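You operate a simulated robot arm through the tools that you are given. There is no shell and no other tool. Be economical: measure what you need, move in short steps, check, and stop when the job is done.

Carry out the task below with a simulated robot arm. There is one attempt and no reset: what you move stays moved.

## Task
Put things in order on the packing table. At the end: the pink nozzle stands where the orange-bead can stood; the yellow sensor is on the black oil tin; the orange-bead can from the packing table stands where the yellow sensor stood; the teal glue stick stands on top of the grey steel weight; the orange felt pad stands where the pink nozzle stood; whatever was shut is shut again. Leave all else as you found it, and nothing knocked over.

The check looks at the end state, three seconds after you hand in, the way a careful person would. Anything else that was tipped, shoved, dropped, spilled or broken makes it a failure.

## Robot
A 6-joint arm with a two-finger parallel gripper, fixed in place. Base frame: the origin is at the foot of the arm, x ahead of it, y to its left, z up; the work surface is at about z = 0. Readings come in cm, degrees, newtons and seconds.
With the tool pointing down near the work surface it reaches from about 14 to 58 cm from the base axis. Its first joint turns from -66.0 to 66.0 degrees. Payload 2.1 kg.
The tool frame sits at the grasp point between the pads (the TCP): z along the fingers, y along the line on which they close. The tips reach 3 cm beyond it. Largest opening 9.4 cm; finger width 2.8, thickness 1; the body of the gripper, 5 by 9.6 cm, starts 5.5 cm behind the TCP.
Orientation is told as [roll, pitch, yaw] about the base's x, y, z axes, in that order, counted from this pose: with the fingers straight down and closing along the base's y, the tool's x points along the base's -x, its y along +y and its z along -z.

## Interface
- The arm moves only by the tool apply_moves. Its argument "increments" is a list of rows, each a list of 3 entries, a list of its own where there are three numbers: the shift along the tool's x, y, z in units of 20 mm (1.0 is 20 mm), then the turn, a rotation vector about the tool's x, y, z in units of 8 degrees (1.0 is 8 degrees), then the finger opening in mm, from 0 to 94. In form: [[[x, y, z], [rx, ry, rz], fingers], ...]. A call has 1 to 20 rows; each row shifts and turns the commanded pose from where the row before left it, along the tool's axes as they then stand. A call with a number of a shift or a turn outside -1 to 1 is refused whole. Each row takes 0.2 s and may step no farther than 5 cm and 8.6 degrees from the row before; otherwise, or with a gripper value out of range, the whole call is refused. A pose out of reach is approached as far as the arm can. The call stops where the force on the tool passes 40 N (or 10 N more than at its start, if that is more) or the arm is blocked; 0.2 s more then pass. The fingers move at their own pace (about 7.2 cm/s each) and stop on an object; they squeeze with about 34 N. The grip force told is the motor's: it shows also when the fingers shut on nothing. Time passes only in rows, and 0.2 s behind the last, so rows that do not move let the fingers close. The reply holds the time, the measured pose of the TCP, the force on the tool along the base axes, the opening and the grip force, in the units named above and with some noise, with the torque about the TCP (base axes, N m) and any sound that the robot's microphone picked up, and new pictures: "show" is both (left out), scene, wrist or none.
- Cameras (640 x 400 px; columns grow to the right, rows downward): "scene" is fixed at [7.27, -39, 48.26]; the picture's right is [0.58, -0.81, 0.00], its down [-0.47, -0.34, -0.81] and it looks along [0.66, 0.47, -0.58] (base axes); focal length 214 px, centre (320, 200). "wrist" rides on the gripper at [7.6, 1.4, -10.3] in the tool frame; the picture's right is [-0.18, 0.98, 0.00], its down [-0.75, -0.14, -0.64] and it looks along [-0.63, -0.12, 0.77] (tool axes); focal length 243 px, centre (320, 200). There is no depth. A picture from a camera that has moved, and an enlarged one, comes with that camera's place and axes in the base frame and with its lens.
- enlarge(camera, box): a new picture of the part [left, top, right, bottom] of that camera's present view, enlarged. It takes no simulated time.
- hand_in(): hands the job in; it is judged then, once.

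Go step by step. Nothing tells you positions but the pictures and the camera data: compare them with the known pose of the tool, close in by small moves and look again before you grip or let go. The budget is 120 turns and 200 pictures, counting those below and the enlarged ones. Unless the task says otherwise, let go and move clear before handing in.

The tools are called after "Call:" as a command line: name --argument value ..., lists and objects as JSON in quotes. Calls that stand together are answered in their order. apply_moves: Moves the arm, as the interface text tells. Its arguments: {"type":"object","properties":{"increments":{"type":"array"},"show":{"type":"string","enum":["both","scene","wrist","none"]}},"required":["increments"]} The other tools are called the same way: enlarge (camera, box) takes an enlarged picture of a part of a camera's view; hand_in () hands the job in.

At the start:

```text
time: 0.0
ee_pos: [35.53, 8.27, 32.67]
ee_rot: [-0.1, -0.1, -0.1]
ft_force: [-0.2, -0.2, -0.6]
wrist_torque: [-0.01, -0.01, 0.01]
gripper_width: 9.38
gripper_force: 0.0
```

scene: 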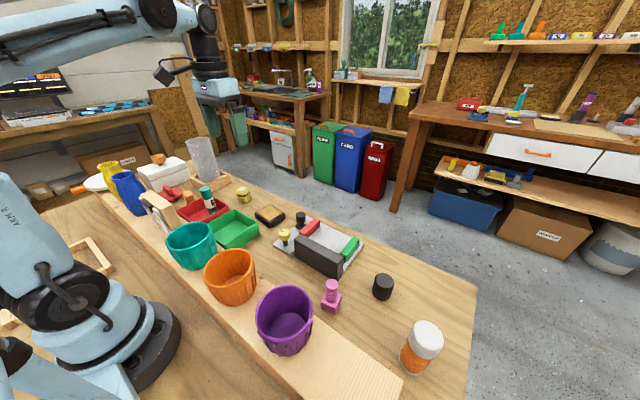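
wrist: 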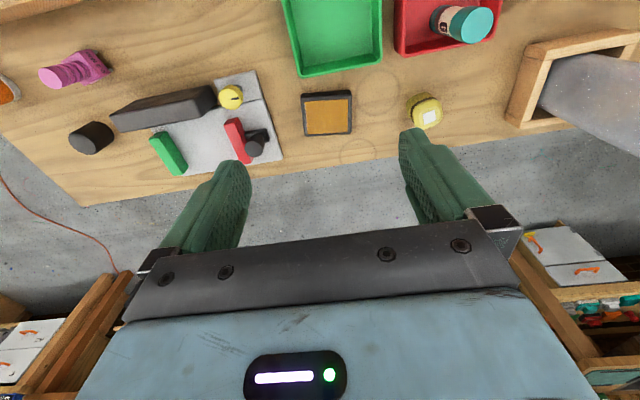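

I see a table with cups, trays, a machine fixture, a pink nozzle, a can with orange beads, and several small items. I'll look closer first.

Call:
enlarge --camera "scene" --box '[80, 130, 280, 255]'

Call:
enlarge --camera "scene" --box '[230, 190, 480, 390]'

Call:
enlarge --camera "wrist" --box '[0, 0, 320, 200]'

Call:
enlarge --camera "wrist" --box '[280, 0, 640, 200]'

```text
3.20 times, centred on (180, 192) of scene
camera zoom: at [7.27, -39.0, 48.26], right [0.58, -0.81, 0.0], down [-0.47, -0.34, -0.81], along [0.66, 0.47, -0.58], focal length 686 px, centre (768, 224)
```

zoom: 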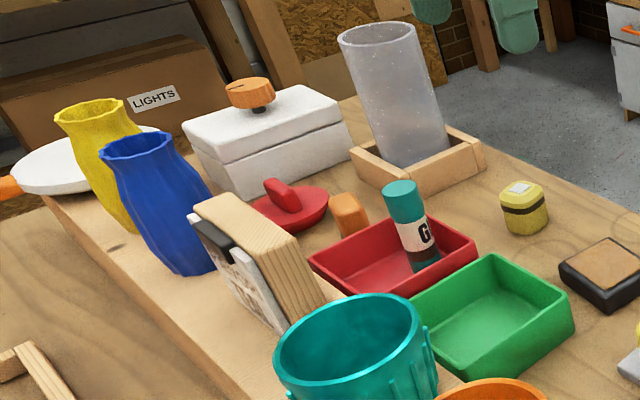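

```text
2.00 times, centred on (355, 290) of scene
camera zoom: at [7.27, -39.0, 48.26], right [0.58, -0.81, 0.0], down [-0.47, -0.34, -0.81], along [0.66, 0.47, -0.58], focal length 429 px, centre (250, 20)
```

zoom: 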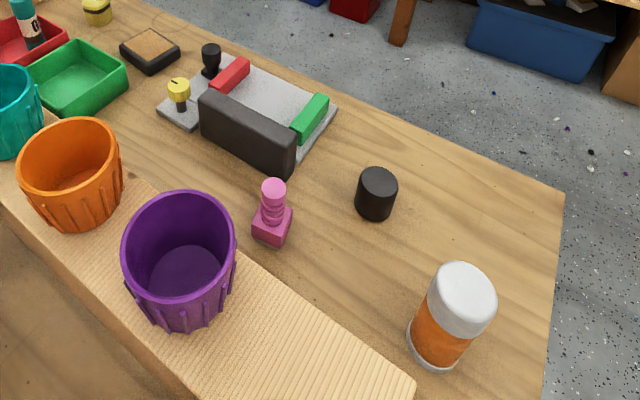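

```text
2.00 times, centred on (160, 100) of wrist
camera zoom: at [27.9, 9.79, 42.93], right [0.19, 0.98, 0.0], down [0.75, -0.14, 0.64], along [0.63, -0.12, -0.77], focal length 485 px, centre (640, 400)
```

zoom: 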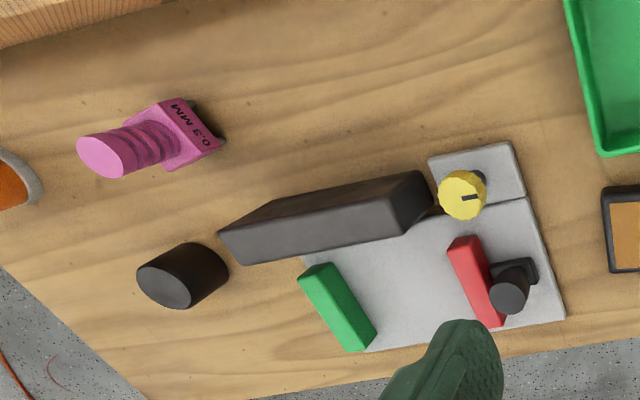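

```text
1.78 times, centred on (460, 100) of wrist
camera zoom: at [27.9, 9.79, 42.93], right [0.19, 0.98, 0.0], down [0.75, -0.14, 0.64], along [0.63, -0.12, -0.77], focal length 431 px, centre (71, 378)
```

zoom: 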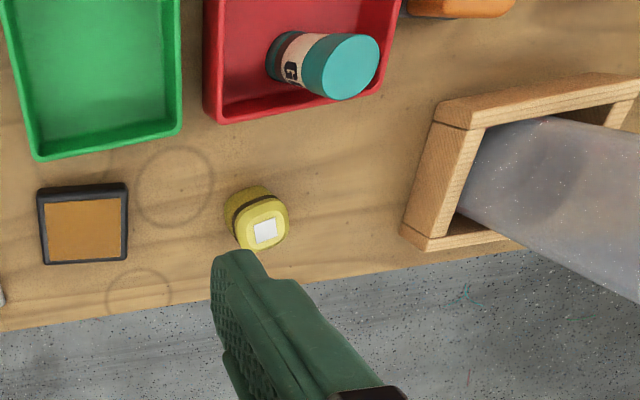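

Most items found; I need clearer views to identify the tin, weight and felt pad. I move the camera toward the right side.

Call:
apply_moves --increments '[[[0.3, -1, 0], [0, 0, 0], 94], [[0.3, -1, 0], [0, 0, 0], 94], [[0.3, -1, 0], [0, 0, 0], 94], [[0.3, -1, 0], [0, 0, 0], 94], [[0.3, -1, 0], [0, 0, 0], 94], [[0.3, -1, 0], [0, 0, 0], 94], [[0.3, -1, 0], [0, 0, 0], 94], [[0.3, -1, 0], [0, 0, 0], 94], [[0.3, -1, 0], [0, 0, 0], 94], [[0.3, -1, 0], [0, 0, 0], 94], [[0.3, -1, 0], [0, 0, 0], 94], [[0.3, -1, 0], [0, 0, 0], 94], [[0.3, -1, 0], [0, 0, 0], 94], [[0.3, -1, 0], [0, 0, 0], 94], [[0.3, -1, 0], [0, 0, 0], 94], [[0.3, -1, 0], [0, 0, 0], 94]]' --show "both"

Call:
enlarge --camera "wrist" --box '[0, 0, 640, 240]'

```text
time: 3.4
ee_pos: [25.86, -23.77, 32.91]
ee_rot: [0.0, 0.0, -0.1]
ft_force: [0.3, 0.2, -0.3]
wrist_torque: [0.02, -0.03, 0.0]
gripper_width: 9.4
gripper_force: 0.1
camera wrist: at [18.24, -22.21, 42.96], right [0.18, 0.98, 0.0], down [0.75, -0.14, 0.64], along [0.63, -0.12, -0.77], focal length 243 px, centre (320, 200)
```

scene: 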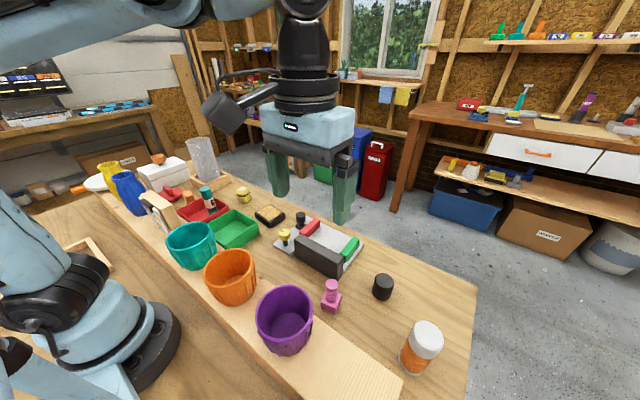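
wrist: 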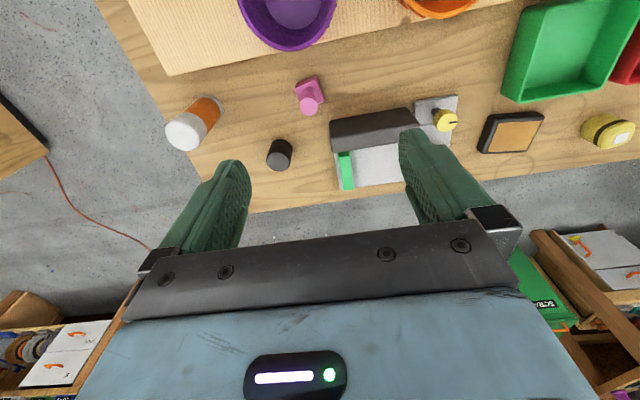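

```text
1.00 times, centred on (320, 120) of wrist (not enlarged: the box is as wide or as high as the picture)
camera zoom: at [18.24, -22.21, 42.96], right [0.18, 0.98, 0.0], down [0.75, -0.14, 0.64], along [0.63, -0.12, -0.77], focal length 243 px, centre (320, 280)
```

zoom: 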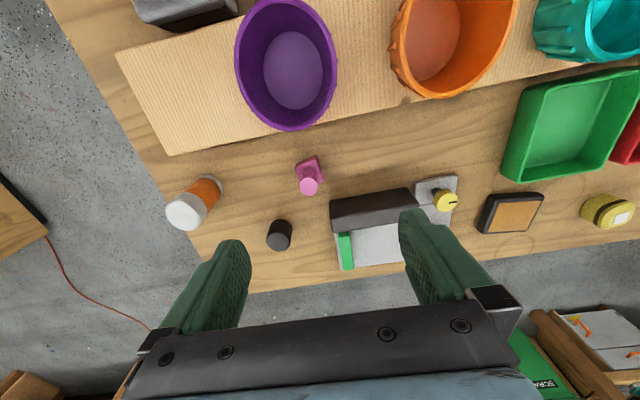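

There's another dark object near the arm side on the right. I'll pull back to see it.

Call:
apply_moves --increments '[[[1, -0.7, 0], [0, 0, 0], 94], [[1, -0.7, 0], [0, 0, 0], 94], [[1, -0.7, 0], [0, 0, 0], 94], [[1, -0.7, 0], [0, 0, 0], 94], [[1, -0.7, 0], [0, 0, 0], 94], [[1, -0.7, 0], [0, 0, 0], 94]]' --show "wrist"

Call:
enlarge --camera "wrist" --box '[100, 0, 420, 200]'

```text
time: 4.8
ee_pos: [15.49, -31.54, 32.84]
ee_rot: [-0.1, 0.1, 0.0]
ft_force: [-0.1, -0.2, -0.1]
wrist_torque: [0.02, 0.0, -0.02]
gripper_width: 9.38
gripper_force: 0.1
out of reach, approached as far as the arm can: row 6
camera wrist: at [7.92, -29.95, 43.01], right [0.18, 0.98, 0.0], down [0.75, -0.14, 0.64], along [0.63, -0.12, -0.77], focal length 243 px, centre (320, 200)
```

wrist: 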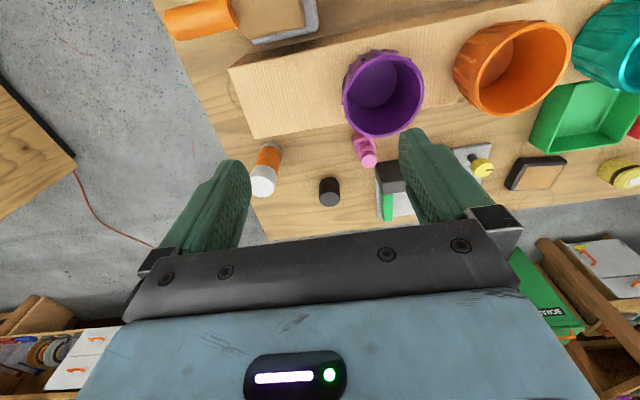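

```text
2.00 times, centred on (260, 100) of wrist
camera zoom: at [7.92, -29.95, 43.01], right [0.18, 0.98, 0.0], down [0.75, -0.14, 0.64], along [0.63, -0.12, -0.77], focal length 485 px, centre (440, 400)
```

zoom: 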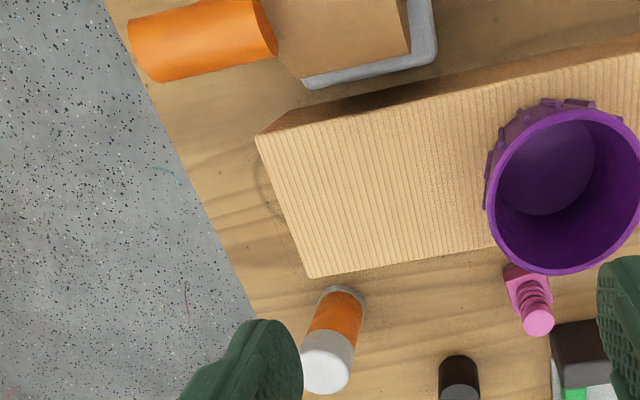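

More objects are closer to the base on the right; I tilt the wrist to look there.

Call:
apply_moves --increments '[[[-0.8, 0.5, 0], [0, 1, 0], 94], [[-0.8, 0.5, 0], [0, 1, 0], 94], [[0, 0.5, 0], [0, 1, 0], 94], [[0, 0.5, 0], [0, 1, 0], 94], [[0, 0, 0], [0, 1, 0], 94]]' --show "wrist"

Call:
enlarge --camera "wrist" --box '[100, 0, 420, 200]'

```text
time: 6.0
ee_pos: [18.61, -27.5, 32.48]
ee_rot: [-0.4, 35.6, -0.1]
ft_force: [-0.7, 0.5, 0.0]
wrist_torque: [0.01, -0.01, 0.03]
gripper_width: 9.41
gripper_force: 0.0
out of reach, approached as far as the arm can: row 5
camera wrist: at [18.36, -25.81, 45.22], right [0.15, 0.98, -0.11], down [0.99, -0.14, 0.08], along [0.07, -0.12, -0.99], focal length 243 px, centre (320, 200)
```

wrist: 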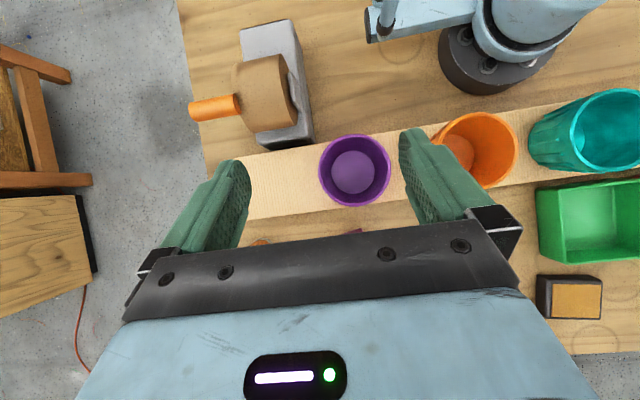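

```text
2.00 times, centred on (260, 100) of wrist
camera zoom: at [18.36, -25.81, 45.22], right [0.15, 0.98, -0.11], down [0.99, -0.14, 0.08], along [0.07, -0.12, -0.99], focal length 485 px, centre (440, 400)
```

zoom: 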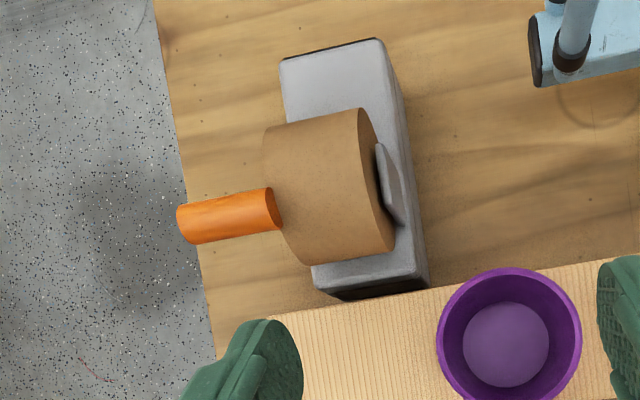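

That's a tape dispenser; the cups are empty. Now I go to look at the left side.

Call:
apply_moves --increments '[[[0, 1, 0], [0, -1, 0], 94], [[0, 1, 0], [0, -1, 0], 94], [[0, 1, 0], [0, -1, 0], 94], [[0, 1, 0], [0, -1, 0], 94], [[-1, 1, 0], [0, -0.45, 0], 94], [[-1, 1, 0], [0, 0, 0], 94], [[-1, 1, 0], [0, 0, 0], 94], [[-1, 1, 0], [0, 0, 0], 94], [[-1, 1, 0], [0, 0, 0], 94], [[0, 1, 0], [0, 0, 0], 94], [[0, 1, 0], [0, 0, 0], 94], [[0, 1, 0], [0, 0, 0], 94], [[0, 1, 0], [0, 0, 0], 94], [[0, 1, 0], [0, 0, 0], 94], [[0, 1, 0], [0, 0, 0], 94], [[0, 1, 0], [0, 0, 0], 94], [[0, 1, 0], [0, 0, 0], 94], [[0, 1, 0], [0, 0, 0], 94], [[0, 1, 0], [0, 0, 0], 94], [[0, 1, 0], [0, 0, 0], 94]]' --show "none"

```text
time: 10.2
ee_pos: [28.4, 12.83, 32.32]
ee_rot: [-0.3, -0.1, 0.2]
ft_force: [-0.1, 0.8, 1.0]
wrist_torque: [0.0, 0.0, -0.01]
gripper_width: 9.4
gripper_force: 0.2
```

Call:
apply_moves --increments '[[[0.6, 1, -0.2], [0, 0, 0], 94], [[0.6, 1, -0.2], [0, 0, 0], 94], [[0.6, 1, -0.2], [0, 0, 0], 94], [[0.6, 1, -0.2], [0, 0, 0], 94], [[0.6, 1, 0], [0, 0, 0], 94], [[0.6, 1, 0], [0, 0, 0], 94], [[0, 1, 0], [0, 0, 0], 94], [[0, 1, 0], [0, 0, 0], 94], [[0, 1, 0], [0, 0, 0], 94]]' --show "wrist"

Call:
enlarge --camera "wrist" --box '[240, 0, 560, 200]'

```text
time: 12.2
ee_pos: [21.23, 30.75, 33.62]
ee_rot: [-0.3, -0.1, 0.1]
ft_force: [-0.8, -0.5, -0.1]
wrist_torque: [-0.04, -0.01, 0.01]
gripper_width: 9.41
gripper_force: 0.1
camera wrist: at [13.63, 32.38, 43.82], right [0.18, 0.98, 0.0], down [0.75, -0.14, 0.64], along [0.63, -0.12, -0.76], focal length 243 px, centre (320, 200)
```

wrist: 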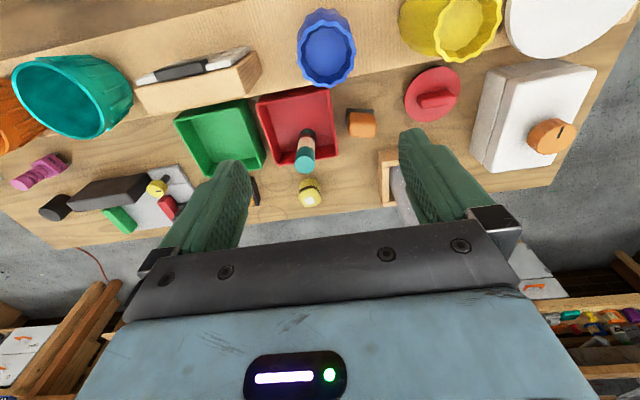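

```text
2.00 times, centred on (400, 100) of wrist
camera zoom: at [13.63, 32.38, 43.82], right [0.18, 0.98, 0.0], down [0.75, -0.14, 0.64], along [0.63, -0.12, -0.76], focal length 485 px, centre (160, 400)
```

zoom: 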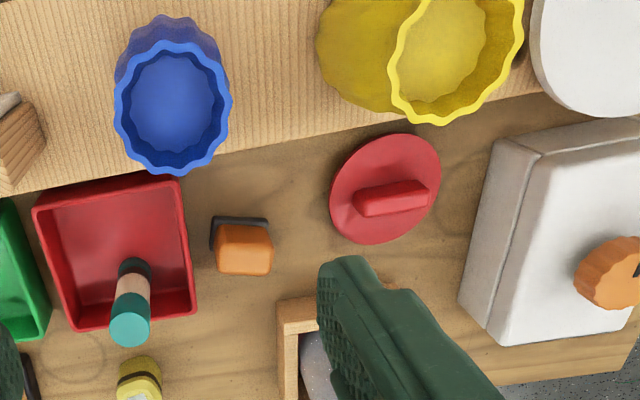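

The orange block near the red tray looks like the felt pad. I look at finer detail of candidates.

Call:
enlarge --camera "wrist" --box '[30, 130, 230, 255]'

Call:
enlarge --camera "scene" --box '[250, 200, 410, 300]'

Call:
enlarge --camera "scene" --box '[130, 125, 290, 225]'

```text
3.20 times, centred on (130, 192) of wrist
camera zoom: at [13.63, 32.38, 43.82], right [0.18, 0.98, 0.0], down [0.75, -0.14, 0.64], along [0.63, -0.12, -0.76], focal length 776 px, centre (928, 224)
```

zoom: 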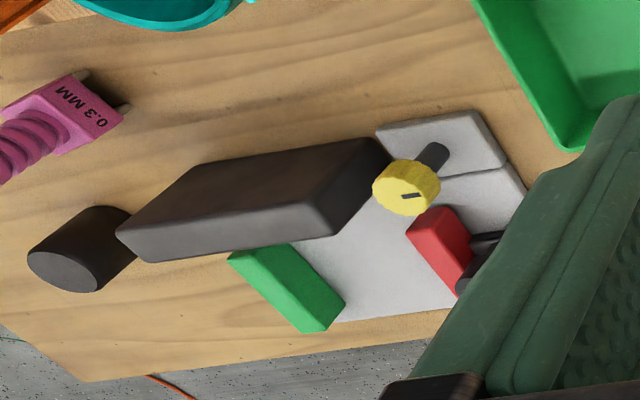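

```text
4.00 times, centred on (330, 250) of scene
camera zoom: at [7.27, -39.0, 48.26], right [0.58, -0.81, 0.0], down [-0.47, -0.34, -0.81], along [0.66, 0.47, -0.58], focal length 858 px, centre (280, 0)
```

zoom: 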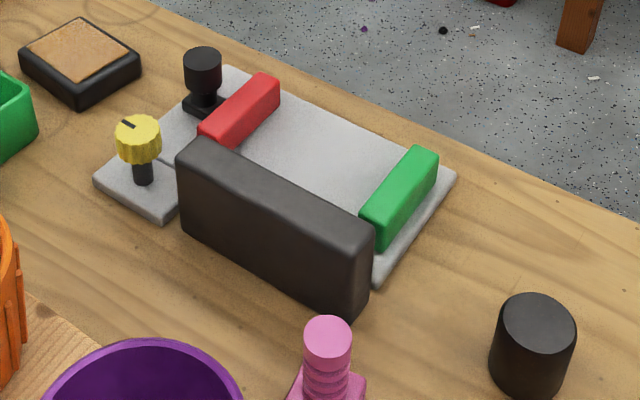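

```text
4.00 times, centred on (210, 175) of scene
camera zoom: at [7.27, -39.0, 48.26], right [0.58, -0.81, 0.0], down [-0.47, -0.34, -0.81], along [0.66, 0.47, -0.58], focal length 858 px, centre (760, 300)
```

zoom: 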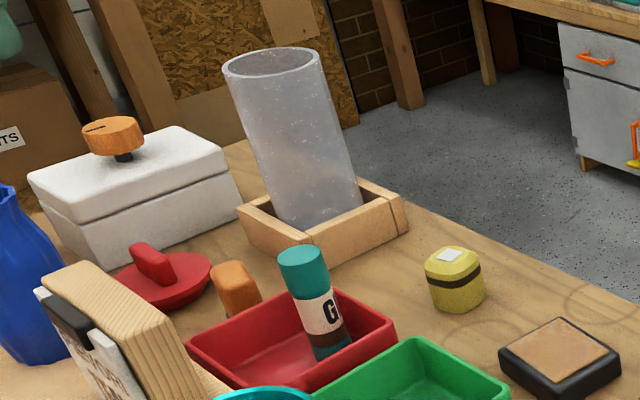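

Call:
enlarge --camera "wrist" --box '[330, 95, 394, 135]'

Call:
enlarge --camera "scene" --box '[245, 195, 293, 225]'

Call:
enlarge --camera "scene" --box '[352, 265, 416, 305]'

Call:
enlarge --camera "scene" --box '[172, 182, 212, 207]'

```text
10.00 times, centred on (362, 115) of wrist
camera zoom: at [13.63, 32.38, 43.82], right [0.18, 0.98, 0.0], down [0.75, -0.14, 0.64], along [0.63, -0.12, -0.76], focal length 2426 px, centre (-100, 1050)
```

zoom: 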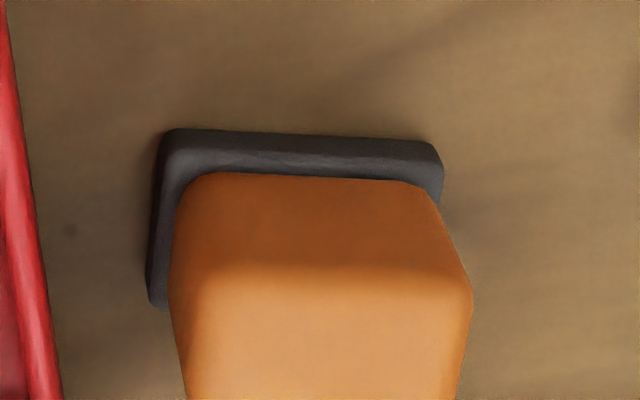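

```text
13.33 times, centred on (269, 210) of scene
camera zoom: at [7.27, -39.0, 48.26], right [0.58, -0.81, 0.0], down [-0.47, -0.34, -0.81], along [0.66, 0.47, -0.58], focal length 2860 px, centre (1000, 67)
```

zoom: 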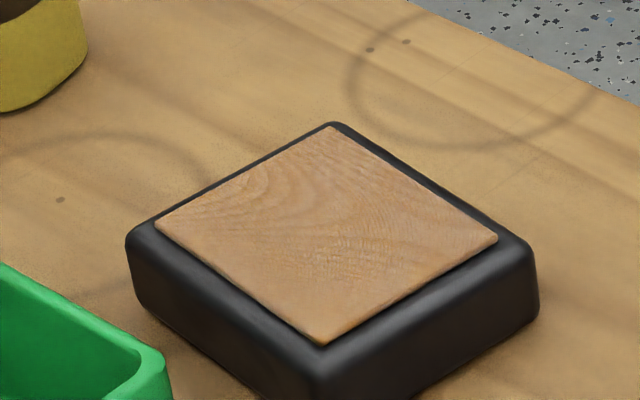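

```text
10.00 times, centred on (384, 285) of scene
camera zoom: at [7.27, -39.0, 48.26], right [0.58, -0.81, 0.0], down [-0.47, -0.34, -0.81], along [0.66, 0.47, -0.58], focal length 2145 px, centre (-320, -650)
```

zoom: 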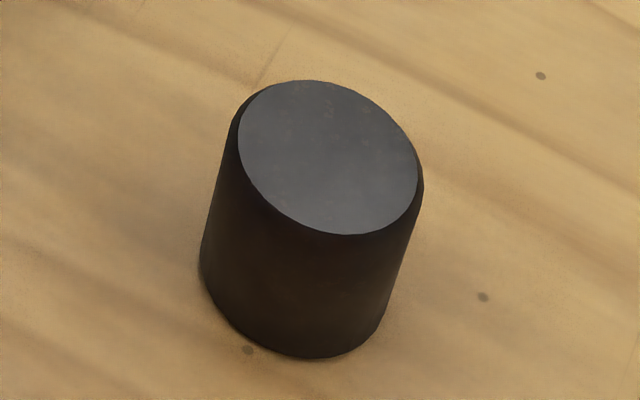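

```text
16.00 times, centred on (192, 194) of scene
camera zoom: at [7.27, -39.0, 48.26], right [0.58, -0.81, 0.0], down [-0.47, -0.34, -0.81], along [0.66, 0.47, -0.58], focal length 3432 px, centre (2368, 288)
```

zoom: 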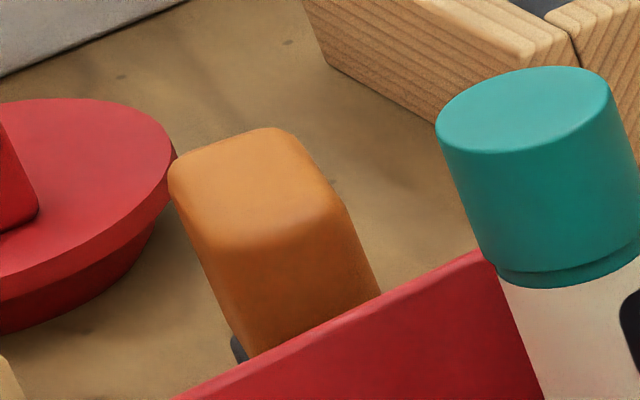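

Call:
apply_moves --increments '[[[0, -1, 0], [0, 0, 0], 94], [[0, -1, 0], [0, 0, 0], 94], [[0, -1, 0], [0, 0, 0], 94], [[-0.4, -1, 0], [0, 0, 0], 94], [[-0.4, -1, 0], [0, 0, 0], 94], [[-0.4, -1, 0], [0, 0, 0], 94], [[-0.4, -1, 0], [0, 0, 0], 94], [[-0.4, -1, 0], [0, 0, 0], 94], [[-0.4, -1, 0], [0, 0, 0], 94], [[-0.4, -1, 0], [0, 0, 0], 94], [[-0.4, -1, 0], [0, 0, 0], 94], [[-0.4, -1, 0], [0, 0, 0], 94], [[-0.4, -1, 0], [0, 0, 0], 94], [[-0.4, -1, 0], [0, 0, 0], 94], [[-0.4, -1, 0], [0, 0, 0], 94], [[0, -1, 0], [0, 0, 0], 94]]' --show "wrist"

Call:
enlarge --camera "wrist" --box '[160, 20, 400, 170]'

```text
time: 15.6
ee_pos: [30.89, -1.51, 33.96]
ee_rot: [-0.3, 0.0, 0.2]
ft_force: [-0.2, -0.2, 0.2]
wrist_torque: [0.0, 0.01, 0.0]
gripper_width: 9.37
gripper_force: 0.1
camera wrist: at [23.21, 0.08, 44.02], right [0.18, 0.98, 0.0], down [0.75, -0.14, 0.64], along [0.63, -0.12, -0.76], focal length 243 px, centre (320, 200)
```

wrist: 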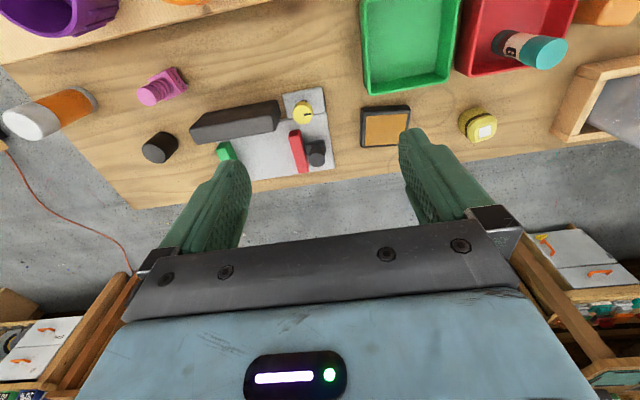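

```text
2.67 times, centred on (280, 95) of wrist
camera zoom: at [23.21, 0.08, 44.02], right [0.18, 0.98, 0.0], down [0.75, -0.14, 0.64], along [0.63, -0.12, -0.76], focal length 647 px, centre (427, 480)
```

zoom: 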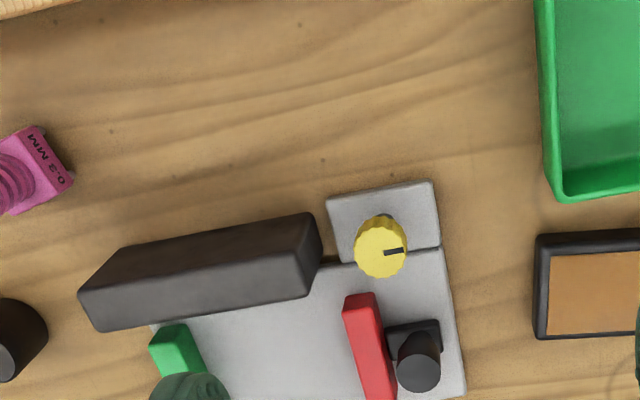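

Call:
enlarge --camera "wrist" --box '[120, 120, 200, 170]'

Call:
enlarge --camera "scene" --box '[284, 225, 364, 275]'

Call:
enlarge --camera "wrist" --box '[340, 90, 420, 140]'

Call:
enlarge --camera "wrist" --box '[544, 50, 640, 110]'

```text
8.00 times, centred on (160, 145) of wrist
camera zoom: at [23.21, 0.08, 44.02], right [0.18, 0.98, 0.0], down [0.75, -0.14, 0.64], along [0.63, -0.12, -0.76], focal length 1941 px, centre (1600, 640)
```

zoom: 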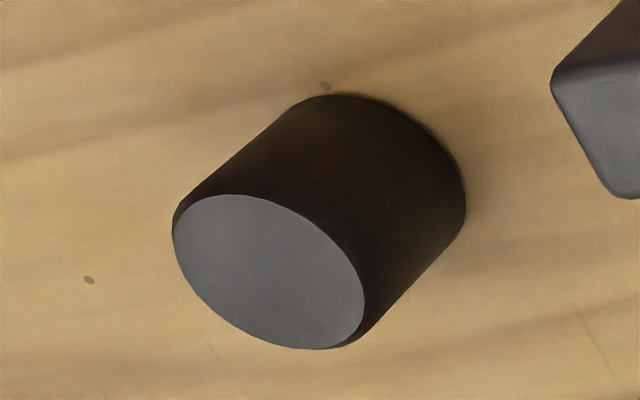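

```text
8.00 times, centred on (324, 250) of scene
camera zoom: at [7.27, -39.0, 48.26], right [0.58, -0.81, 0.0], down [-0.47, -0.34, -0.81], along [0.66, 0.47, -0.58], focal length 1716 px, centre (288, -200)
```

zoom: 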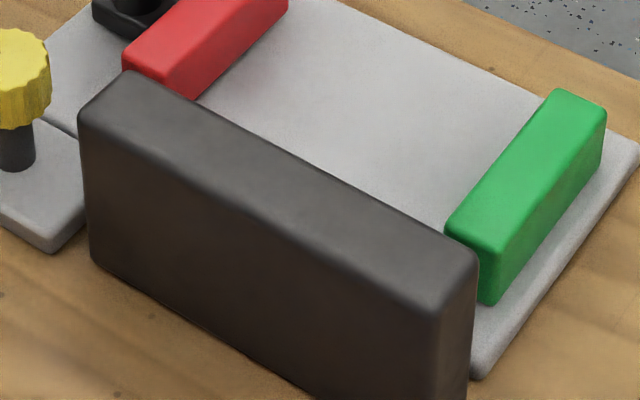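

```text
8.00 times, centred on (380, 115) of wrist
camera zoom: at [23.21, 0.08, 44.02], right [0.18, 0.98, 0.0], down [0.75, -0.14, 0.64], along [0.63, -0.12, -0.76], focal length 1941 px, centre (-160, 880)
```

zoom: 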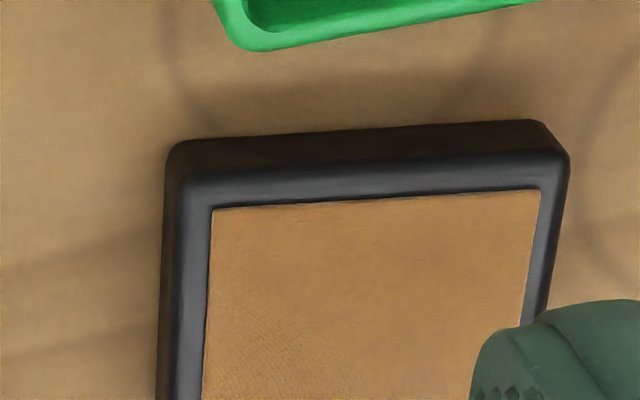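

```text
6.67 times, centred on (592, 80) of wrist
camera zoom: at [23.21, 0.08, 44.02], right [0.18, 0.98, 0.0], down [0.75, -0.14, 0.64], along [0.63, -0.12, -0.76], focal length 1618 px, centre (-1493, 1000)
```

zoom: 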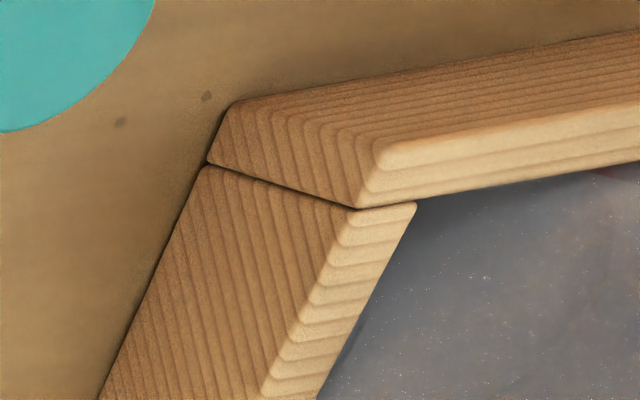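

Call:
enlarge --camera "scene" --box '[370, 270, 398, 288]'

Call:
enlarge --camera "scene" --box '[255, 212, 279, 227]'

Call:
enlarge --camera "scene" --box '[310, 245, 342, 265]'

```text
16.00 times, centred on (384, 279) of scene
camera zoom: at [7.27, -39.0, 48.26], right [0.58, -0.81, 0.0], down [-0.47, -0.34, -0.81], along [0.66, 0.47, -0.58], focal length 3432 px, centre (-704, -1064)
```

zoom: 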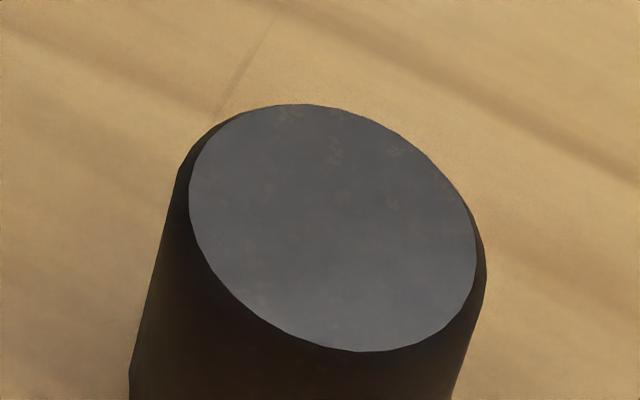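

```text
16.00 times, centred on (267, 220) of scene
camera zoom: at [7.27, -39.0, 48.26], right [0.58, -0.81, 0.0], down [-0.47, -0.34, -0.81], along [0.66, 0.47, -0.58], focal length 3432 px, centre (1168, -112)
```

zoom: 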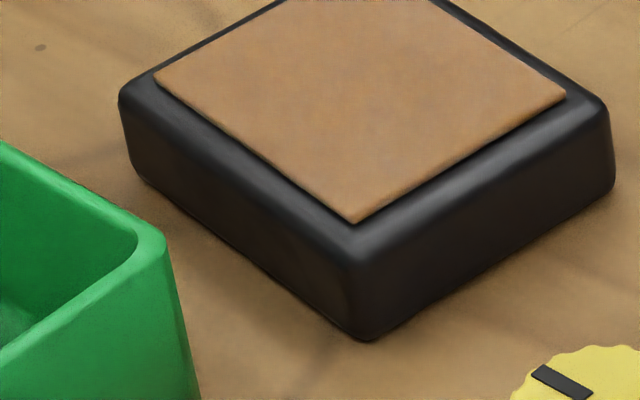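

```text
16.00 times, centred on (326, 255) of scene
camera zoom: at [7.27, -39.0, 48.26], right [0.58, -0.81, 0.0], down [-0.47, -0.34, -0.81], along [0.66, 0.47, -0.58], focal length 3432 px, centre (224, -680)
```

zoom: 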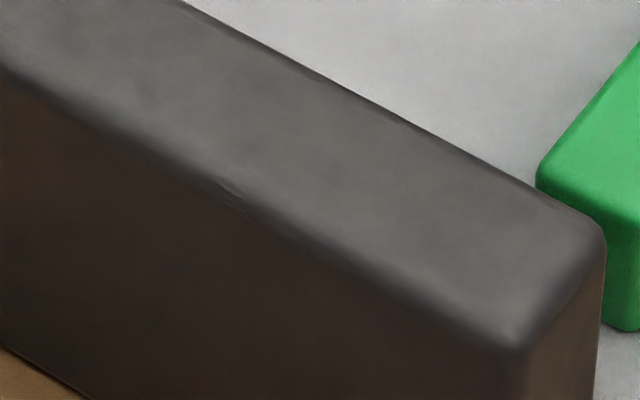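

Call:
enlarge --camera "scene" --box '[0, 160, 240, 310]'

Call:
enlarge --camera "scene" --box '[0, 300, 160, 400]'

Call:
enlarge --camera "scene" --box '[440, 70, 640, 195]'

```text
2.67 times, centred on (120, 235) of scene
camera zoom: at [7.27, -39.0, 48.26], right [0.58, -0.81, 0.0], down [-0.47, -0.34, -0.81], along [0.66, 0.47, -0.58], focal length 572 px, centre (853, 107)
```

zoom: 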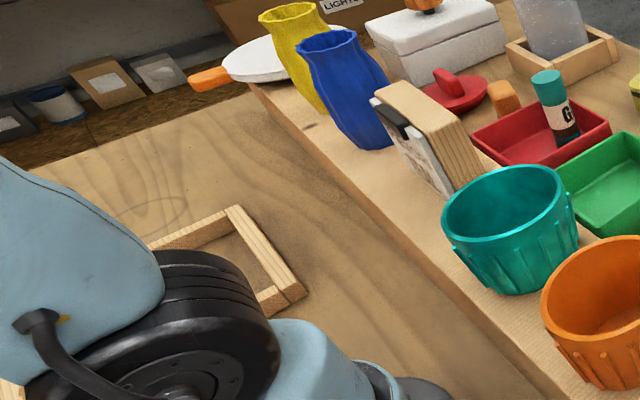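

```text
4.00 times, centred on (80, 350) of scene
camera zoom: at [7.27, -39.0, 48.26], right [0.58, -0.81, 0.0], down [-0.47, -0.34, -0.81], along [0.66, 0.47, -0.58], focal length 858 px, centre (1280, -400)
```

zoom: 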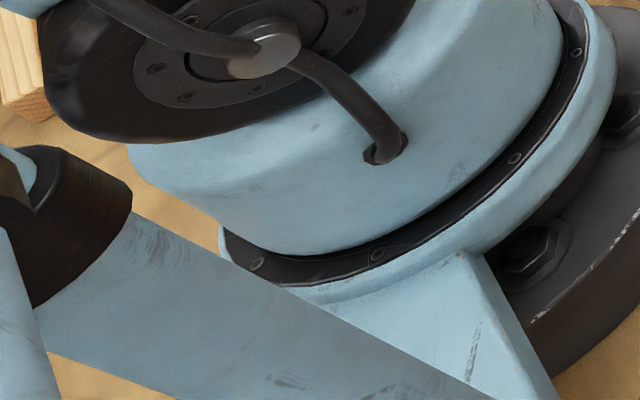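

```text
3.20 times, centred on (540, 132) of scene
camera zoom: at [7.27, -39.0, 48.26], right [0.58, -0.81, 0.0], down [-0.47, -0.34, -0.81], along [0.66, 0.47, -0.58], focal length 686 px, centre (-384, 416)
```

zoom: 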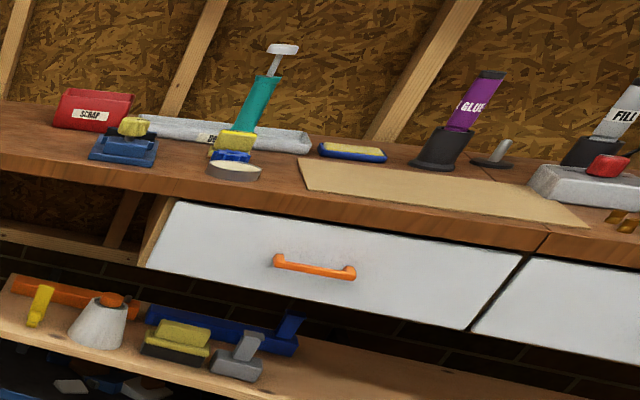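

The square black thing, the dark cylinder and the dark bar are the candidates for tin and weight. I'll go over the cylinder and test its mass with a tiny lift.

Call:
apply_moves --increments '[[[-0.25, -0.96, 0.3], [0, 0, 0], 94], [[-0.25, -0.96, 0.3], [0, 0, 0], 94], [[-0.25, -0.96, 0.3], [0, 0, 0], 94], [[-0.25, -0.96, 0.3], [0, 0, 0], 94], [[-0.25, -0.96, 0.3], [0, 0, 0], 94], [[-0.25, -0.96, 0.3], [0, 0, 0], 94], [[-0.25, -0.96, 0.3], [0, 0, 0], 94], [[-0.25, -0.96, 0.3], [0, 0, 0], 94], [[-0.25, -0.96, 0.6], [0, 0, 0], 94], [[-0.25, -0.96, 0.6], [0, 0, 0], 94], [[-0.25, -0.96, 0.6], [0, 0, 0], 94], [[-0.25, -0.96, 0.6], [0, 0, 0], 94], [[-0.25, -0.96, 0.6], [0, 0, 0], 94], [[-0.25, -0.96, 0.6], [0, 0, 0], 94], [[-0.25, -0.96, 0.6], [0, 0, 0], 94], [[-0.25, -0.96, 0.6], [0, 0, 0], 94], [[-0.25, -0.96, 0.6], [0, 0, 0], 94], [[0, 0, 0.7], [0, 0, 0], 94]]' --show "both"

```text
time: 19.4
ee_pos: [39.47, -33.93, 17.06]
ee_rot: [-0.3, 0.0, 0.1]
ft_force: [0.4, 0.7, -0.1]
wrist_torque: [0.01, -0.01, -0.01]
gripper_width: 9.41
gripper_force: 0.1
camera wrist: at [31.9, -32.44, 27.22], right [0.18, 0.98, 0.0], down [0.75, -0.14, 0.64], along [0.63, -0.12, -0.76], focal length 243 px, centre (320, 200)
```

scene: 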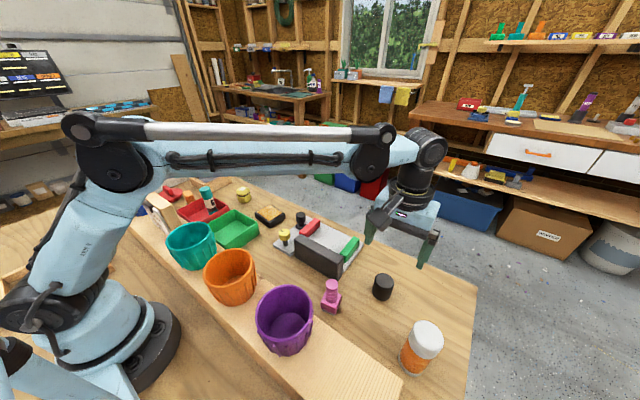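
wrist: 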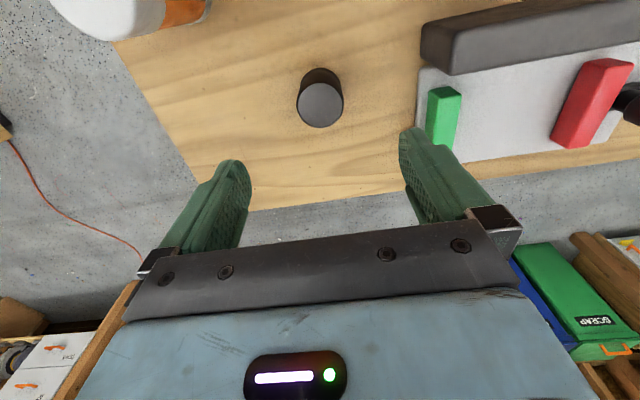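

The cylinder is centred under the gripper. Descend and grip.

Call:
apply_moves --increments '[[[0, 0, 0.95], [0, 0, 0], 94], [[0, 0, 0.95], [0, 0, 0], 94], [[0, 0, 0.95], [0, 0, 0], 94], [[0, 0, 0.95], [0, 0, 0], 94], [[0, 0, 0.95], [0, 0, 0], 94], [[0, 0, 0.9], [0, 0, 0], 94], [[0, 0, 0.9], [0, 0, 0], 94]]' --show "wrist"

```text
time: 21.0
ee_pos: [39.49, -34.15, 3.91]
ee_rot: [-0.3, -0.1, 0.0]
ft_force: [0.3, 0.7, 0.4]
wrist_torque: [-0.01, -0.03, 0.04]
gripper_width: 9.37
gripper_force: 0.1
camera wrist: at [31.89, -32.58, 14.08], right [0.18, 0.98, 0.0], down [0.75, -0.14, 0.64], along [0.63, -0.12, -0.76], focal length 243 px, centre (320, 200)
```

wrist: 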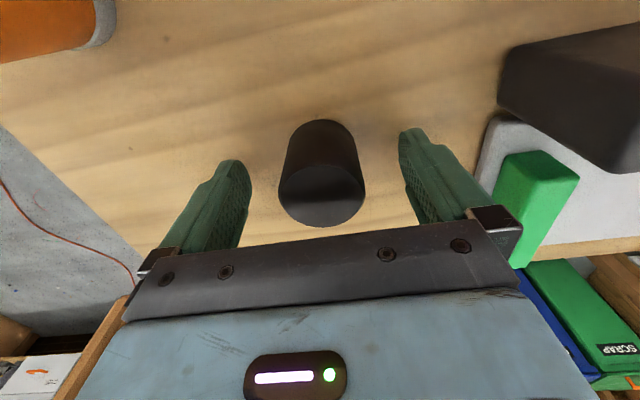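

Call:
apply_moves --increments '[[[0.12, 0.13, 0], [0, 0, 0], 94], [[0, 0, 0], [0, 0, 0], 0], [[0, 0, 0], [0, 0, 0], 0], [[0, 0, 0], [0, 0, 0], 0], [[0, 0, 0], [0, 0, 0], 0]]' --show "wrist"

Call:
apply_moves --increments '[[[0, 0, -0.5], [0, 0, 0], 0], [[0, 0, 0], [0, 0, 0], 0], [[0, 0, 0], [0, 0, 0], 0]]' --show "wrist"

```text
time: 22.2
ee_pos: [39.27, -33.81, 3.92]
ee_rot: [-0.3, -0.1, 0.1]
ft_force: [-0.1, -0.4, -0.3]
wrist_torque: [0.09, 0.02, -0.02]
gripper_width: 4.36
gripper_force: 34.2
camera wrist: at [31.7, -32.3, 14.07], right [0.18, 0.98, 0.0], down [0.75, -0.14, 0.64], along [0.63, -0.12, -0.76], focal length 243 px, centre (320, 200)
```

wrist: 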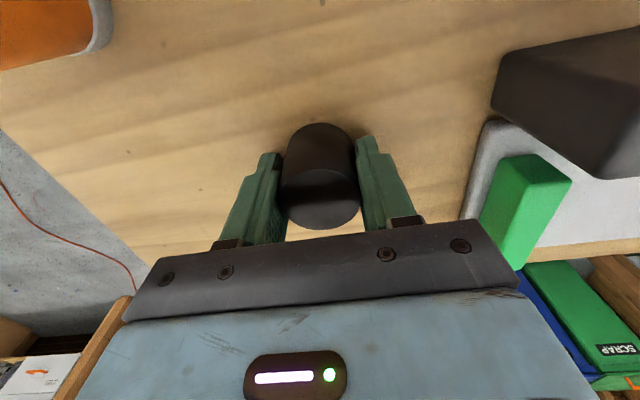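

```text
time: 23.0
ee_pos: [39.4, -33.68, 4.87]
ee_rot: [-0.4, -0.1, 0.2]
ft_force: [-0.7, 0.0, -6.4]
wrist_torque: [-0.03, 0.03, 0.0]
gripper_width: 4.35
gripper_force: 33.5
camera wrist: at [31.68, -32.3, 15.09], right [0.18, 0.98, 0.0], down [0.75, -0.14, 0.64], along [0.63, -0.12, -0.76], focal length 243 px, centre (320, 200)
```

wrist: 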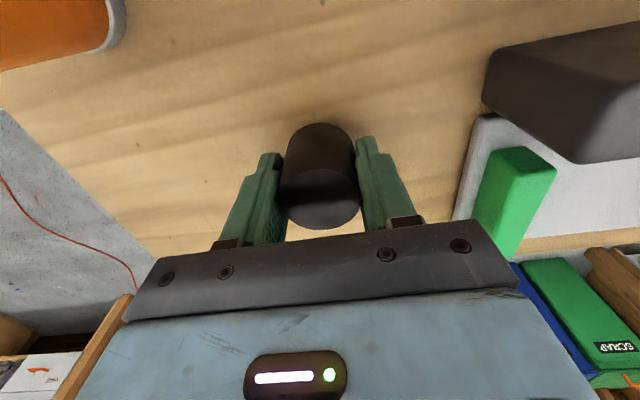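

It weighs about 0.63 kg at this size – solid steel, so this is the grey steel weight. I set it back and rise; the square black tin is then the oil tin.

Call:
apply_moves --increments '[[[0, 0, 0.46], [0, 0, 0], 0], [[0, 0, 0.04], [0, 0, 0], 0], [[0, 0, 0], [0, 0, 0], 0], [[0, 0, 0], [0, 0, 0], 60], [[0, 0, 0], [0, 0, 0], 94], [[0, 0, 0], [0, 0, 0], 94], [[0, 0, -1], [0, 0, 0], 94], [[0, 0, -1], [0, 0, 0], 94], [[0, 0, -1], [0, 0, 0], 94], [[0, 0, -1], [0, 0, 0], 94], [[0, 0, -1], [0, 0, 0], 94], [[0, 0, -1], [0, 0, 0], 94], [[0, 0, -1], [0, 0, 0], 94]]' --show "wrist"

```text
time: 25.8
ee_pos: [39.34, -33.68, 17.91]
ee_rot: [-0.3, -0.1, 0.0]
ft_force: [-0.3, 0.3, 1.0]
wrist_torque: [0.01, -0.02, 0.01]
gripper_width: 9.4
gripper_force: 0.0
camera wrist: at [31.68, -32.1, 28.07], right [0.18, 0.98, 0.0], down [0.75, -0.14, 0.64], along [0.63, -0.12, -0.76], focal length 243 px, centre (320, 200)
```

wrist: 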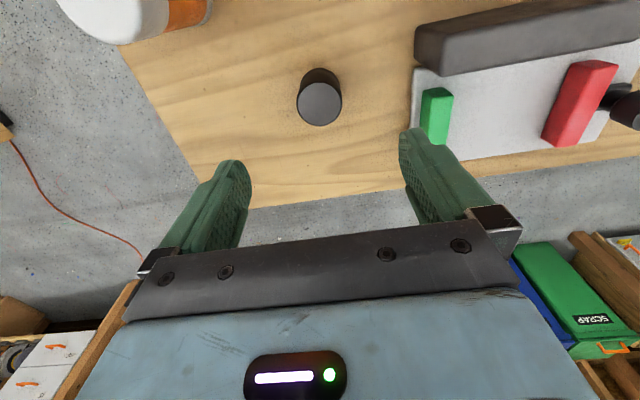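

Call:
apply_moves --increments '[[[0.95, -0.2, -0.5], [0, 0, 0], 94], [[0.95, -0.2, -0.5], [0, 0, 0], 94], [[0.95, -0.2, -0.5], [0, 0, 0], 94], [[0.95, -0.2, -0.5], [0, 0, 0], 94], [[0.95, -0.2, -0.5], [0, 0, 0], 94], [[0.95, -0.2, -0.5], [0, 0, 0], 94], [[0.95, -0.2, -0.5], [0, 0, 0], 94], [[0, 0, 0], [0, 0, 0], 94]]' --show "wrist"

Call:
enlarge --camera "wrist" --box '[120, 20, 440, 220]'

```text
time: 27.6
ee_pos: [25.84, -36.36, 25.03]
ee_rot: [-0.2, -0.1, 0.1]
ft_force: [-0.1, 0.7, -1.1]
wrist_torque: [0.02, 0.01, -0.02]
gripper_width: 9.41
gripper_force: 0.0
camera wrist: at [18.28, -34.89, 35.1], right [0.18, 0.98, 0.0], down [0.75, -0.14, 0.64], along [0.63, -0.12, -0.76], focal length 243 px, centre (320, 200)
```

wrist: 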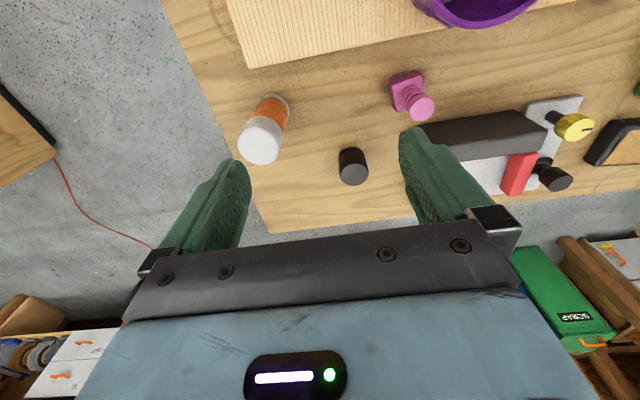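

```text
2.00 times, centred on (280, 120) of wrist
camera zoom: at [18.28, -34.89, 35.1], right [0.18, 0.98, 0.0], down [0.75, -0.14, 0.64], along [0.63, -0.12, -0.76], focal length 485 px, centre (400, 360)
```

zoom: 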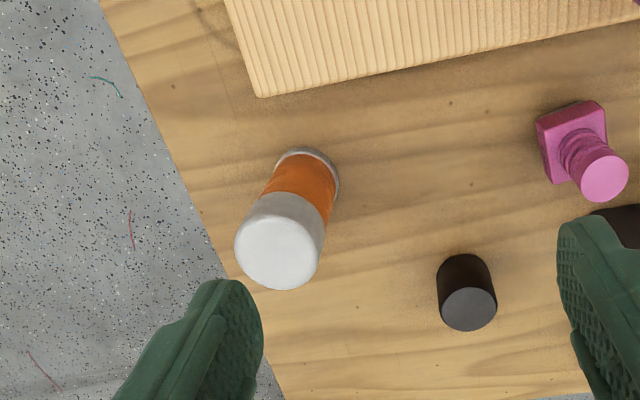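

Positions: can ≈(29.3,-44), nozzle ≈(29.7,-25.6). Next, go to the yellow sensor.

Call:
apply_moves --increments '[[[-0.4, 1, 0], [0, 0, 0], 94], [[-0.4, 1, 0], [0, 0, 0], 94], [[-0.4, 1, 0], [0, 0, 0], 94], [[-0.4, 1, 0], [0, 0, 0], 94], [[-0.4, 1, 0], [0, 0, 0], 94], [[-0.4, 1, 0], [0, 0, 0], 94], [[-0.4, 1, 0], [0, 0, 0], 94], [[-0.4, 1, 0], [0, 0, 0], 94], [[-0.4, 1, 0], [0, 0, 0], 94], [[-0.4, 1, 0], [0, 0, 0], 94], [[-0.4, 1, 0], [0, 0, 0], 94], [[-0.4, 1, 0], [0, 0, 0], 94], [[-0.4, 1, 0], [0, 0, 0], 94], [[-0.4, 1, 0], [0, 0, 0], 94], [[-0.4, 1, 0], [0, 0, 0], 94], [[-0.4, 1, 0], [0, 0, 0], 94], [[-0.4, 1, 0], [0, 0, 0], 94], [[-0.4, 1, 0], [0, 0, 0], 94], [[-0.4, 1, 0], [0, 0, 0], 94], [[-0.4, 1, 0], [0, 0, 0], 94]]' --show "none"

Call:
apply_moves --increments '[[[0, 1, 0.2], [0, 0, 0], 94], [[0, 1, 0.2], [0, 0, 0], 94], [[0, 1, 0.2], [0, 0, 0], 94], [[0, 1, 0.2], [0, 0, 0], 94], [[0, 1, 0.2], [0, 0, 0], 94], [[0, 1, 0.2], [0, 0, 0], 94], [[0, 1, 0.2], [0, 0, 0], 94], [[0, 1, 0.2], [0, 0, 0], 94]]' --show "both"

```text
time: 31.8
ee_pos: [42.0, 3.47, 24.84]
ee_rot: [-0.4, -0.1, 0.1]
ft_force: [1.3, 0.5, 0.9]
wrist_torque: [-0.02, -0.01, 0.03]
gripper_width: 9.4
gripper_force: 0.1
```

```text
time: 33.6
ee_pos: [41.99, 19.39, 21.42]
ee_rot: [-0.3, -0.1, 0.0]
ft_force: [0.2, 0.8, -0.5]
wrist_torque: [0.0, -0.01, 0.01]
gripper_width: 9.4
gripper_force: 0.1
camera wrist: at [34.3, 21.01, 31.64], right [0.18, 0.98, 0.0], down [0.75, -0.14, 0.64], along [0.63, -0.12, -0.76], focal length 243 px, centre (320, 200)
```

scene: 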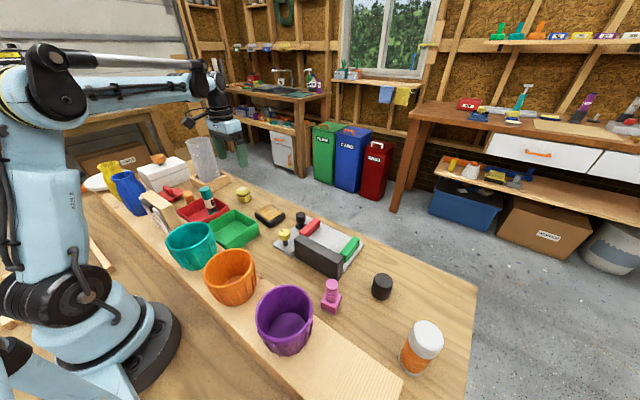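
wrist: 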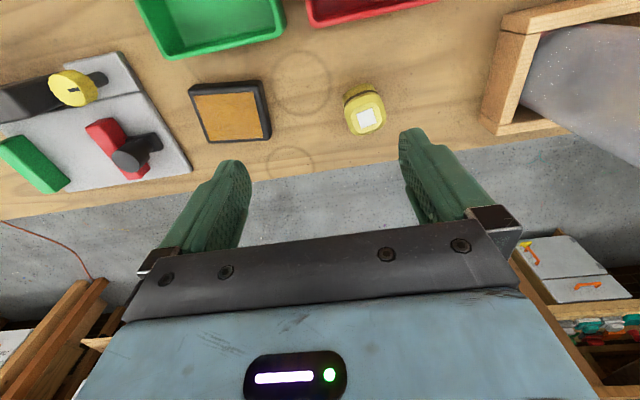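

Call:
enlarge --camera "wrist" --box '[325, 75, 405, 145]'

Call:
enlarge --camera "wrist" --box '[170, 70, 290, 150]'

```text
5.71 times, centred on (365, 110) of wrist
camera zoom: at [34.3, 21.01, 31.64], right [0.18, 0.98, 0.0], down [0.75, -0.14, 0.64], along [0.63, -0.12, -0.76], focal length 1386 px, centre (63, 714)
```

zoom: 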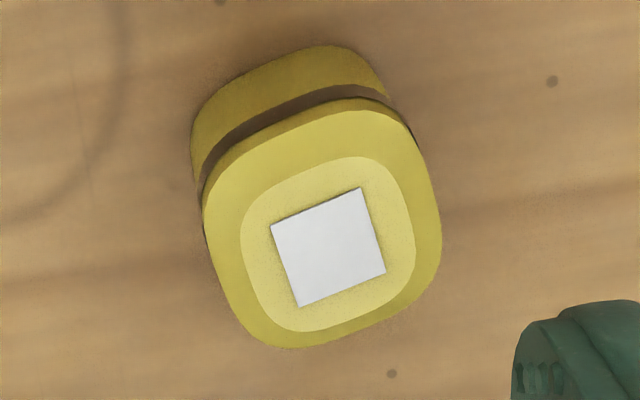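

```text
5.00 times, centred on (230, 110) of wrist
camera zoom: at [34.3, 21.01, 31.64], right [0.18, 0.98, 0.0], down [0.75, -0.14, 0.64], along [0.63, -0.12, -0.76], focal length 1213 px, centre (770, 650)
```

zoom: 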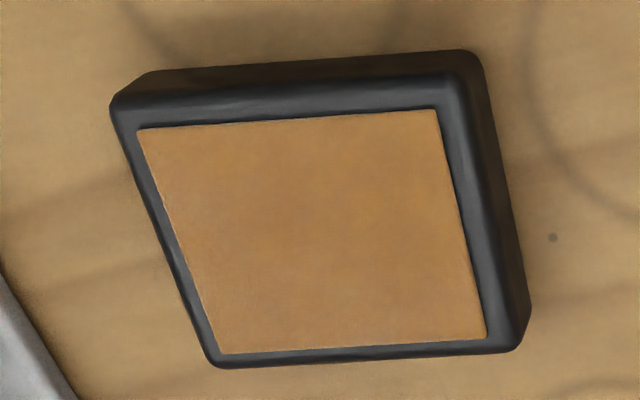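

Call:
apply_moves --increments '[[[-0.6, 0.8, 0.8], [0, 0, 0], 94], [[-0.6, 0.8, 0.8], [0, 0, 0], 94], [[-0.6, 0.75, 0.8], [0, 0, 0], 94], [[0, 0, 0.8], [0, 0, -0.75], 94], [[0, 0, 0.8], [0, 0, -0.75], 94], [[0, 0, 0.6], [0, 0, 0], 94]]' --show "wrist"

```text
time: 35.0
ee_pos: [45.44, 24.1, 12.15]
ee_rot: [-0.3, -0.1, 12.2]
ft_force: [0.0, 0.1, -0.3]
wrist_torque: [0.01, 0.03, -0.02]
gripper_width: 9.41
gripper_force: 0.1
camera wrist: at [37.72, 23.97, 22.43], right [-0.03, 1.0, -0.01], down [0.76, 0.02, 0.64], along [0.64, 0.01, -0.77], focal length 243 px, centre (320, 200)
```

wrist: 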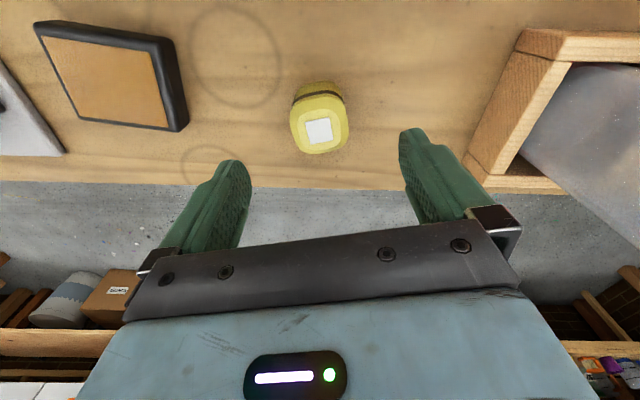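

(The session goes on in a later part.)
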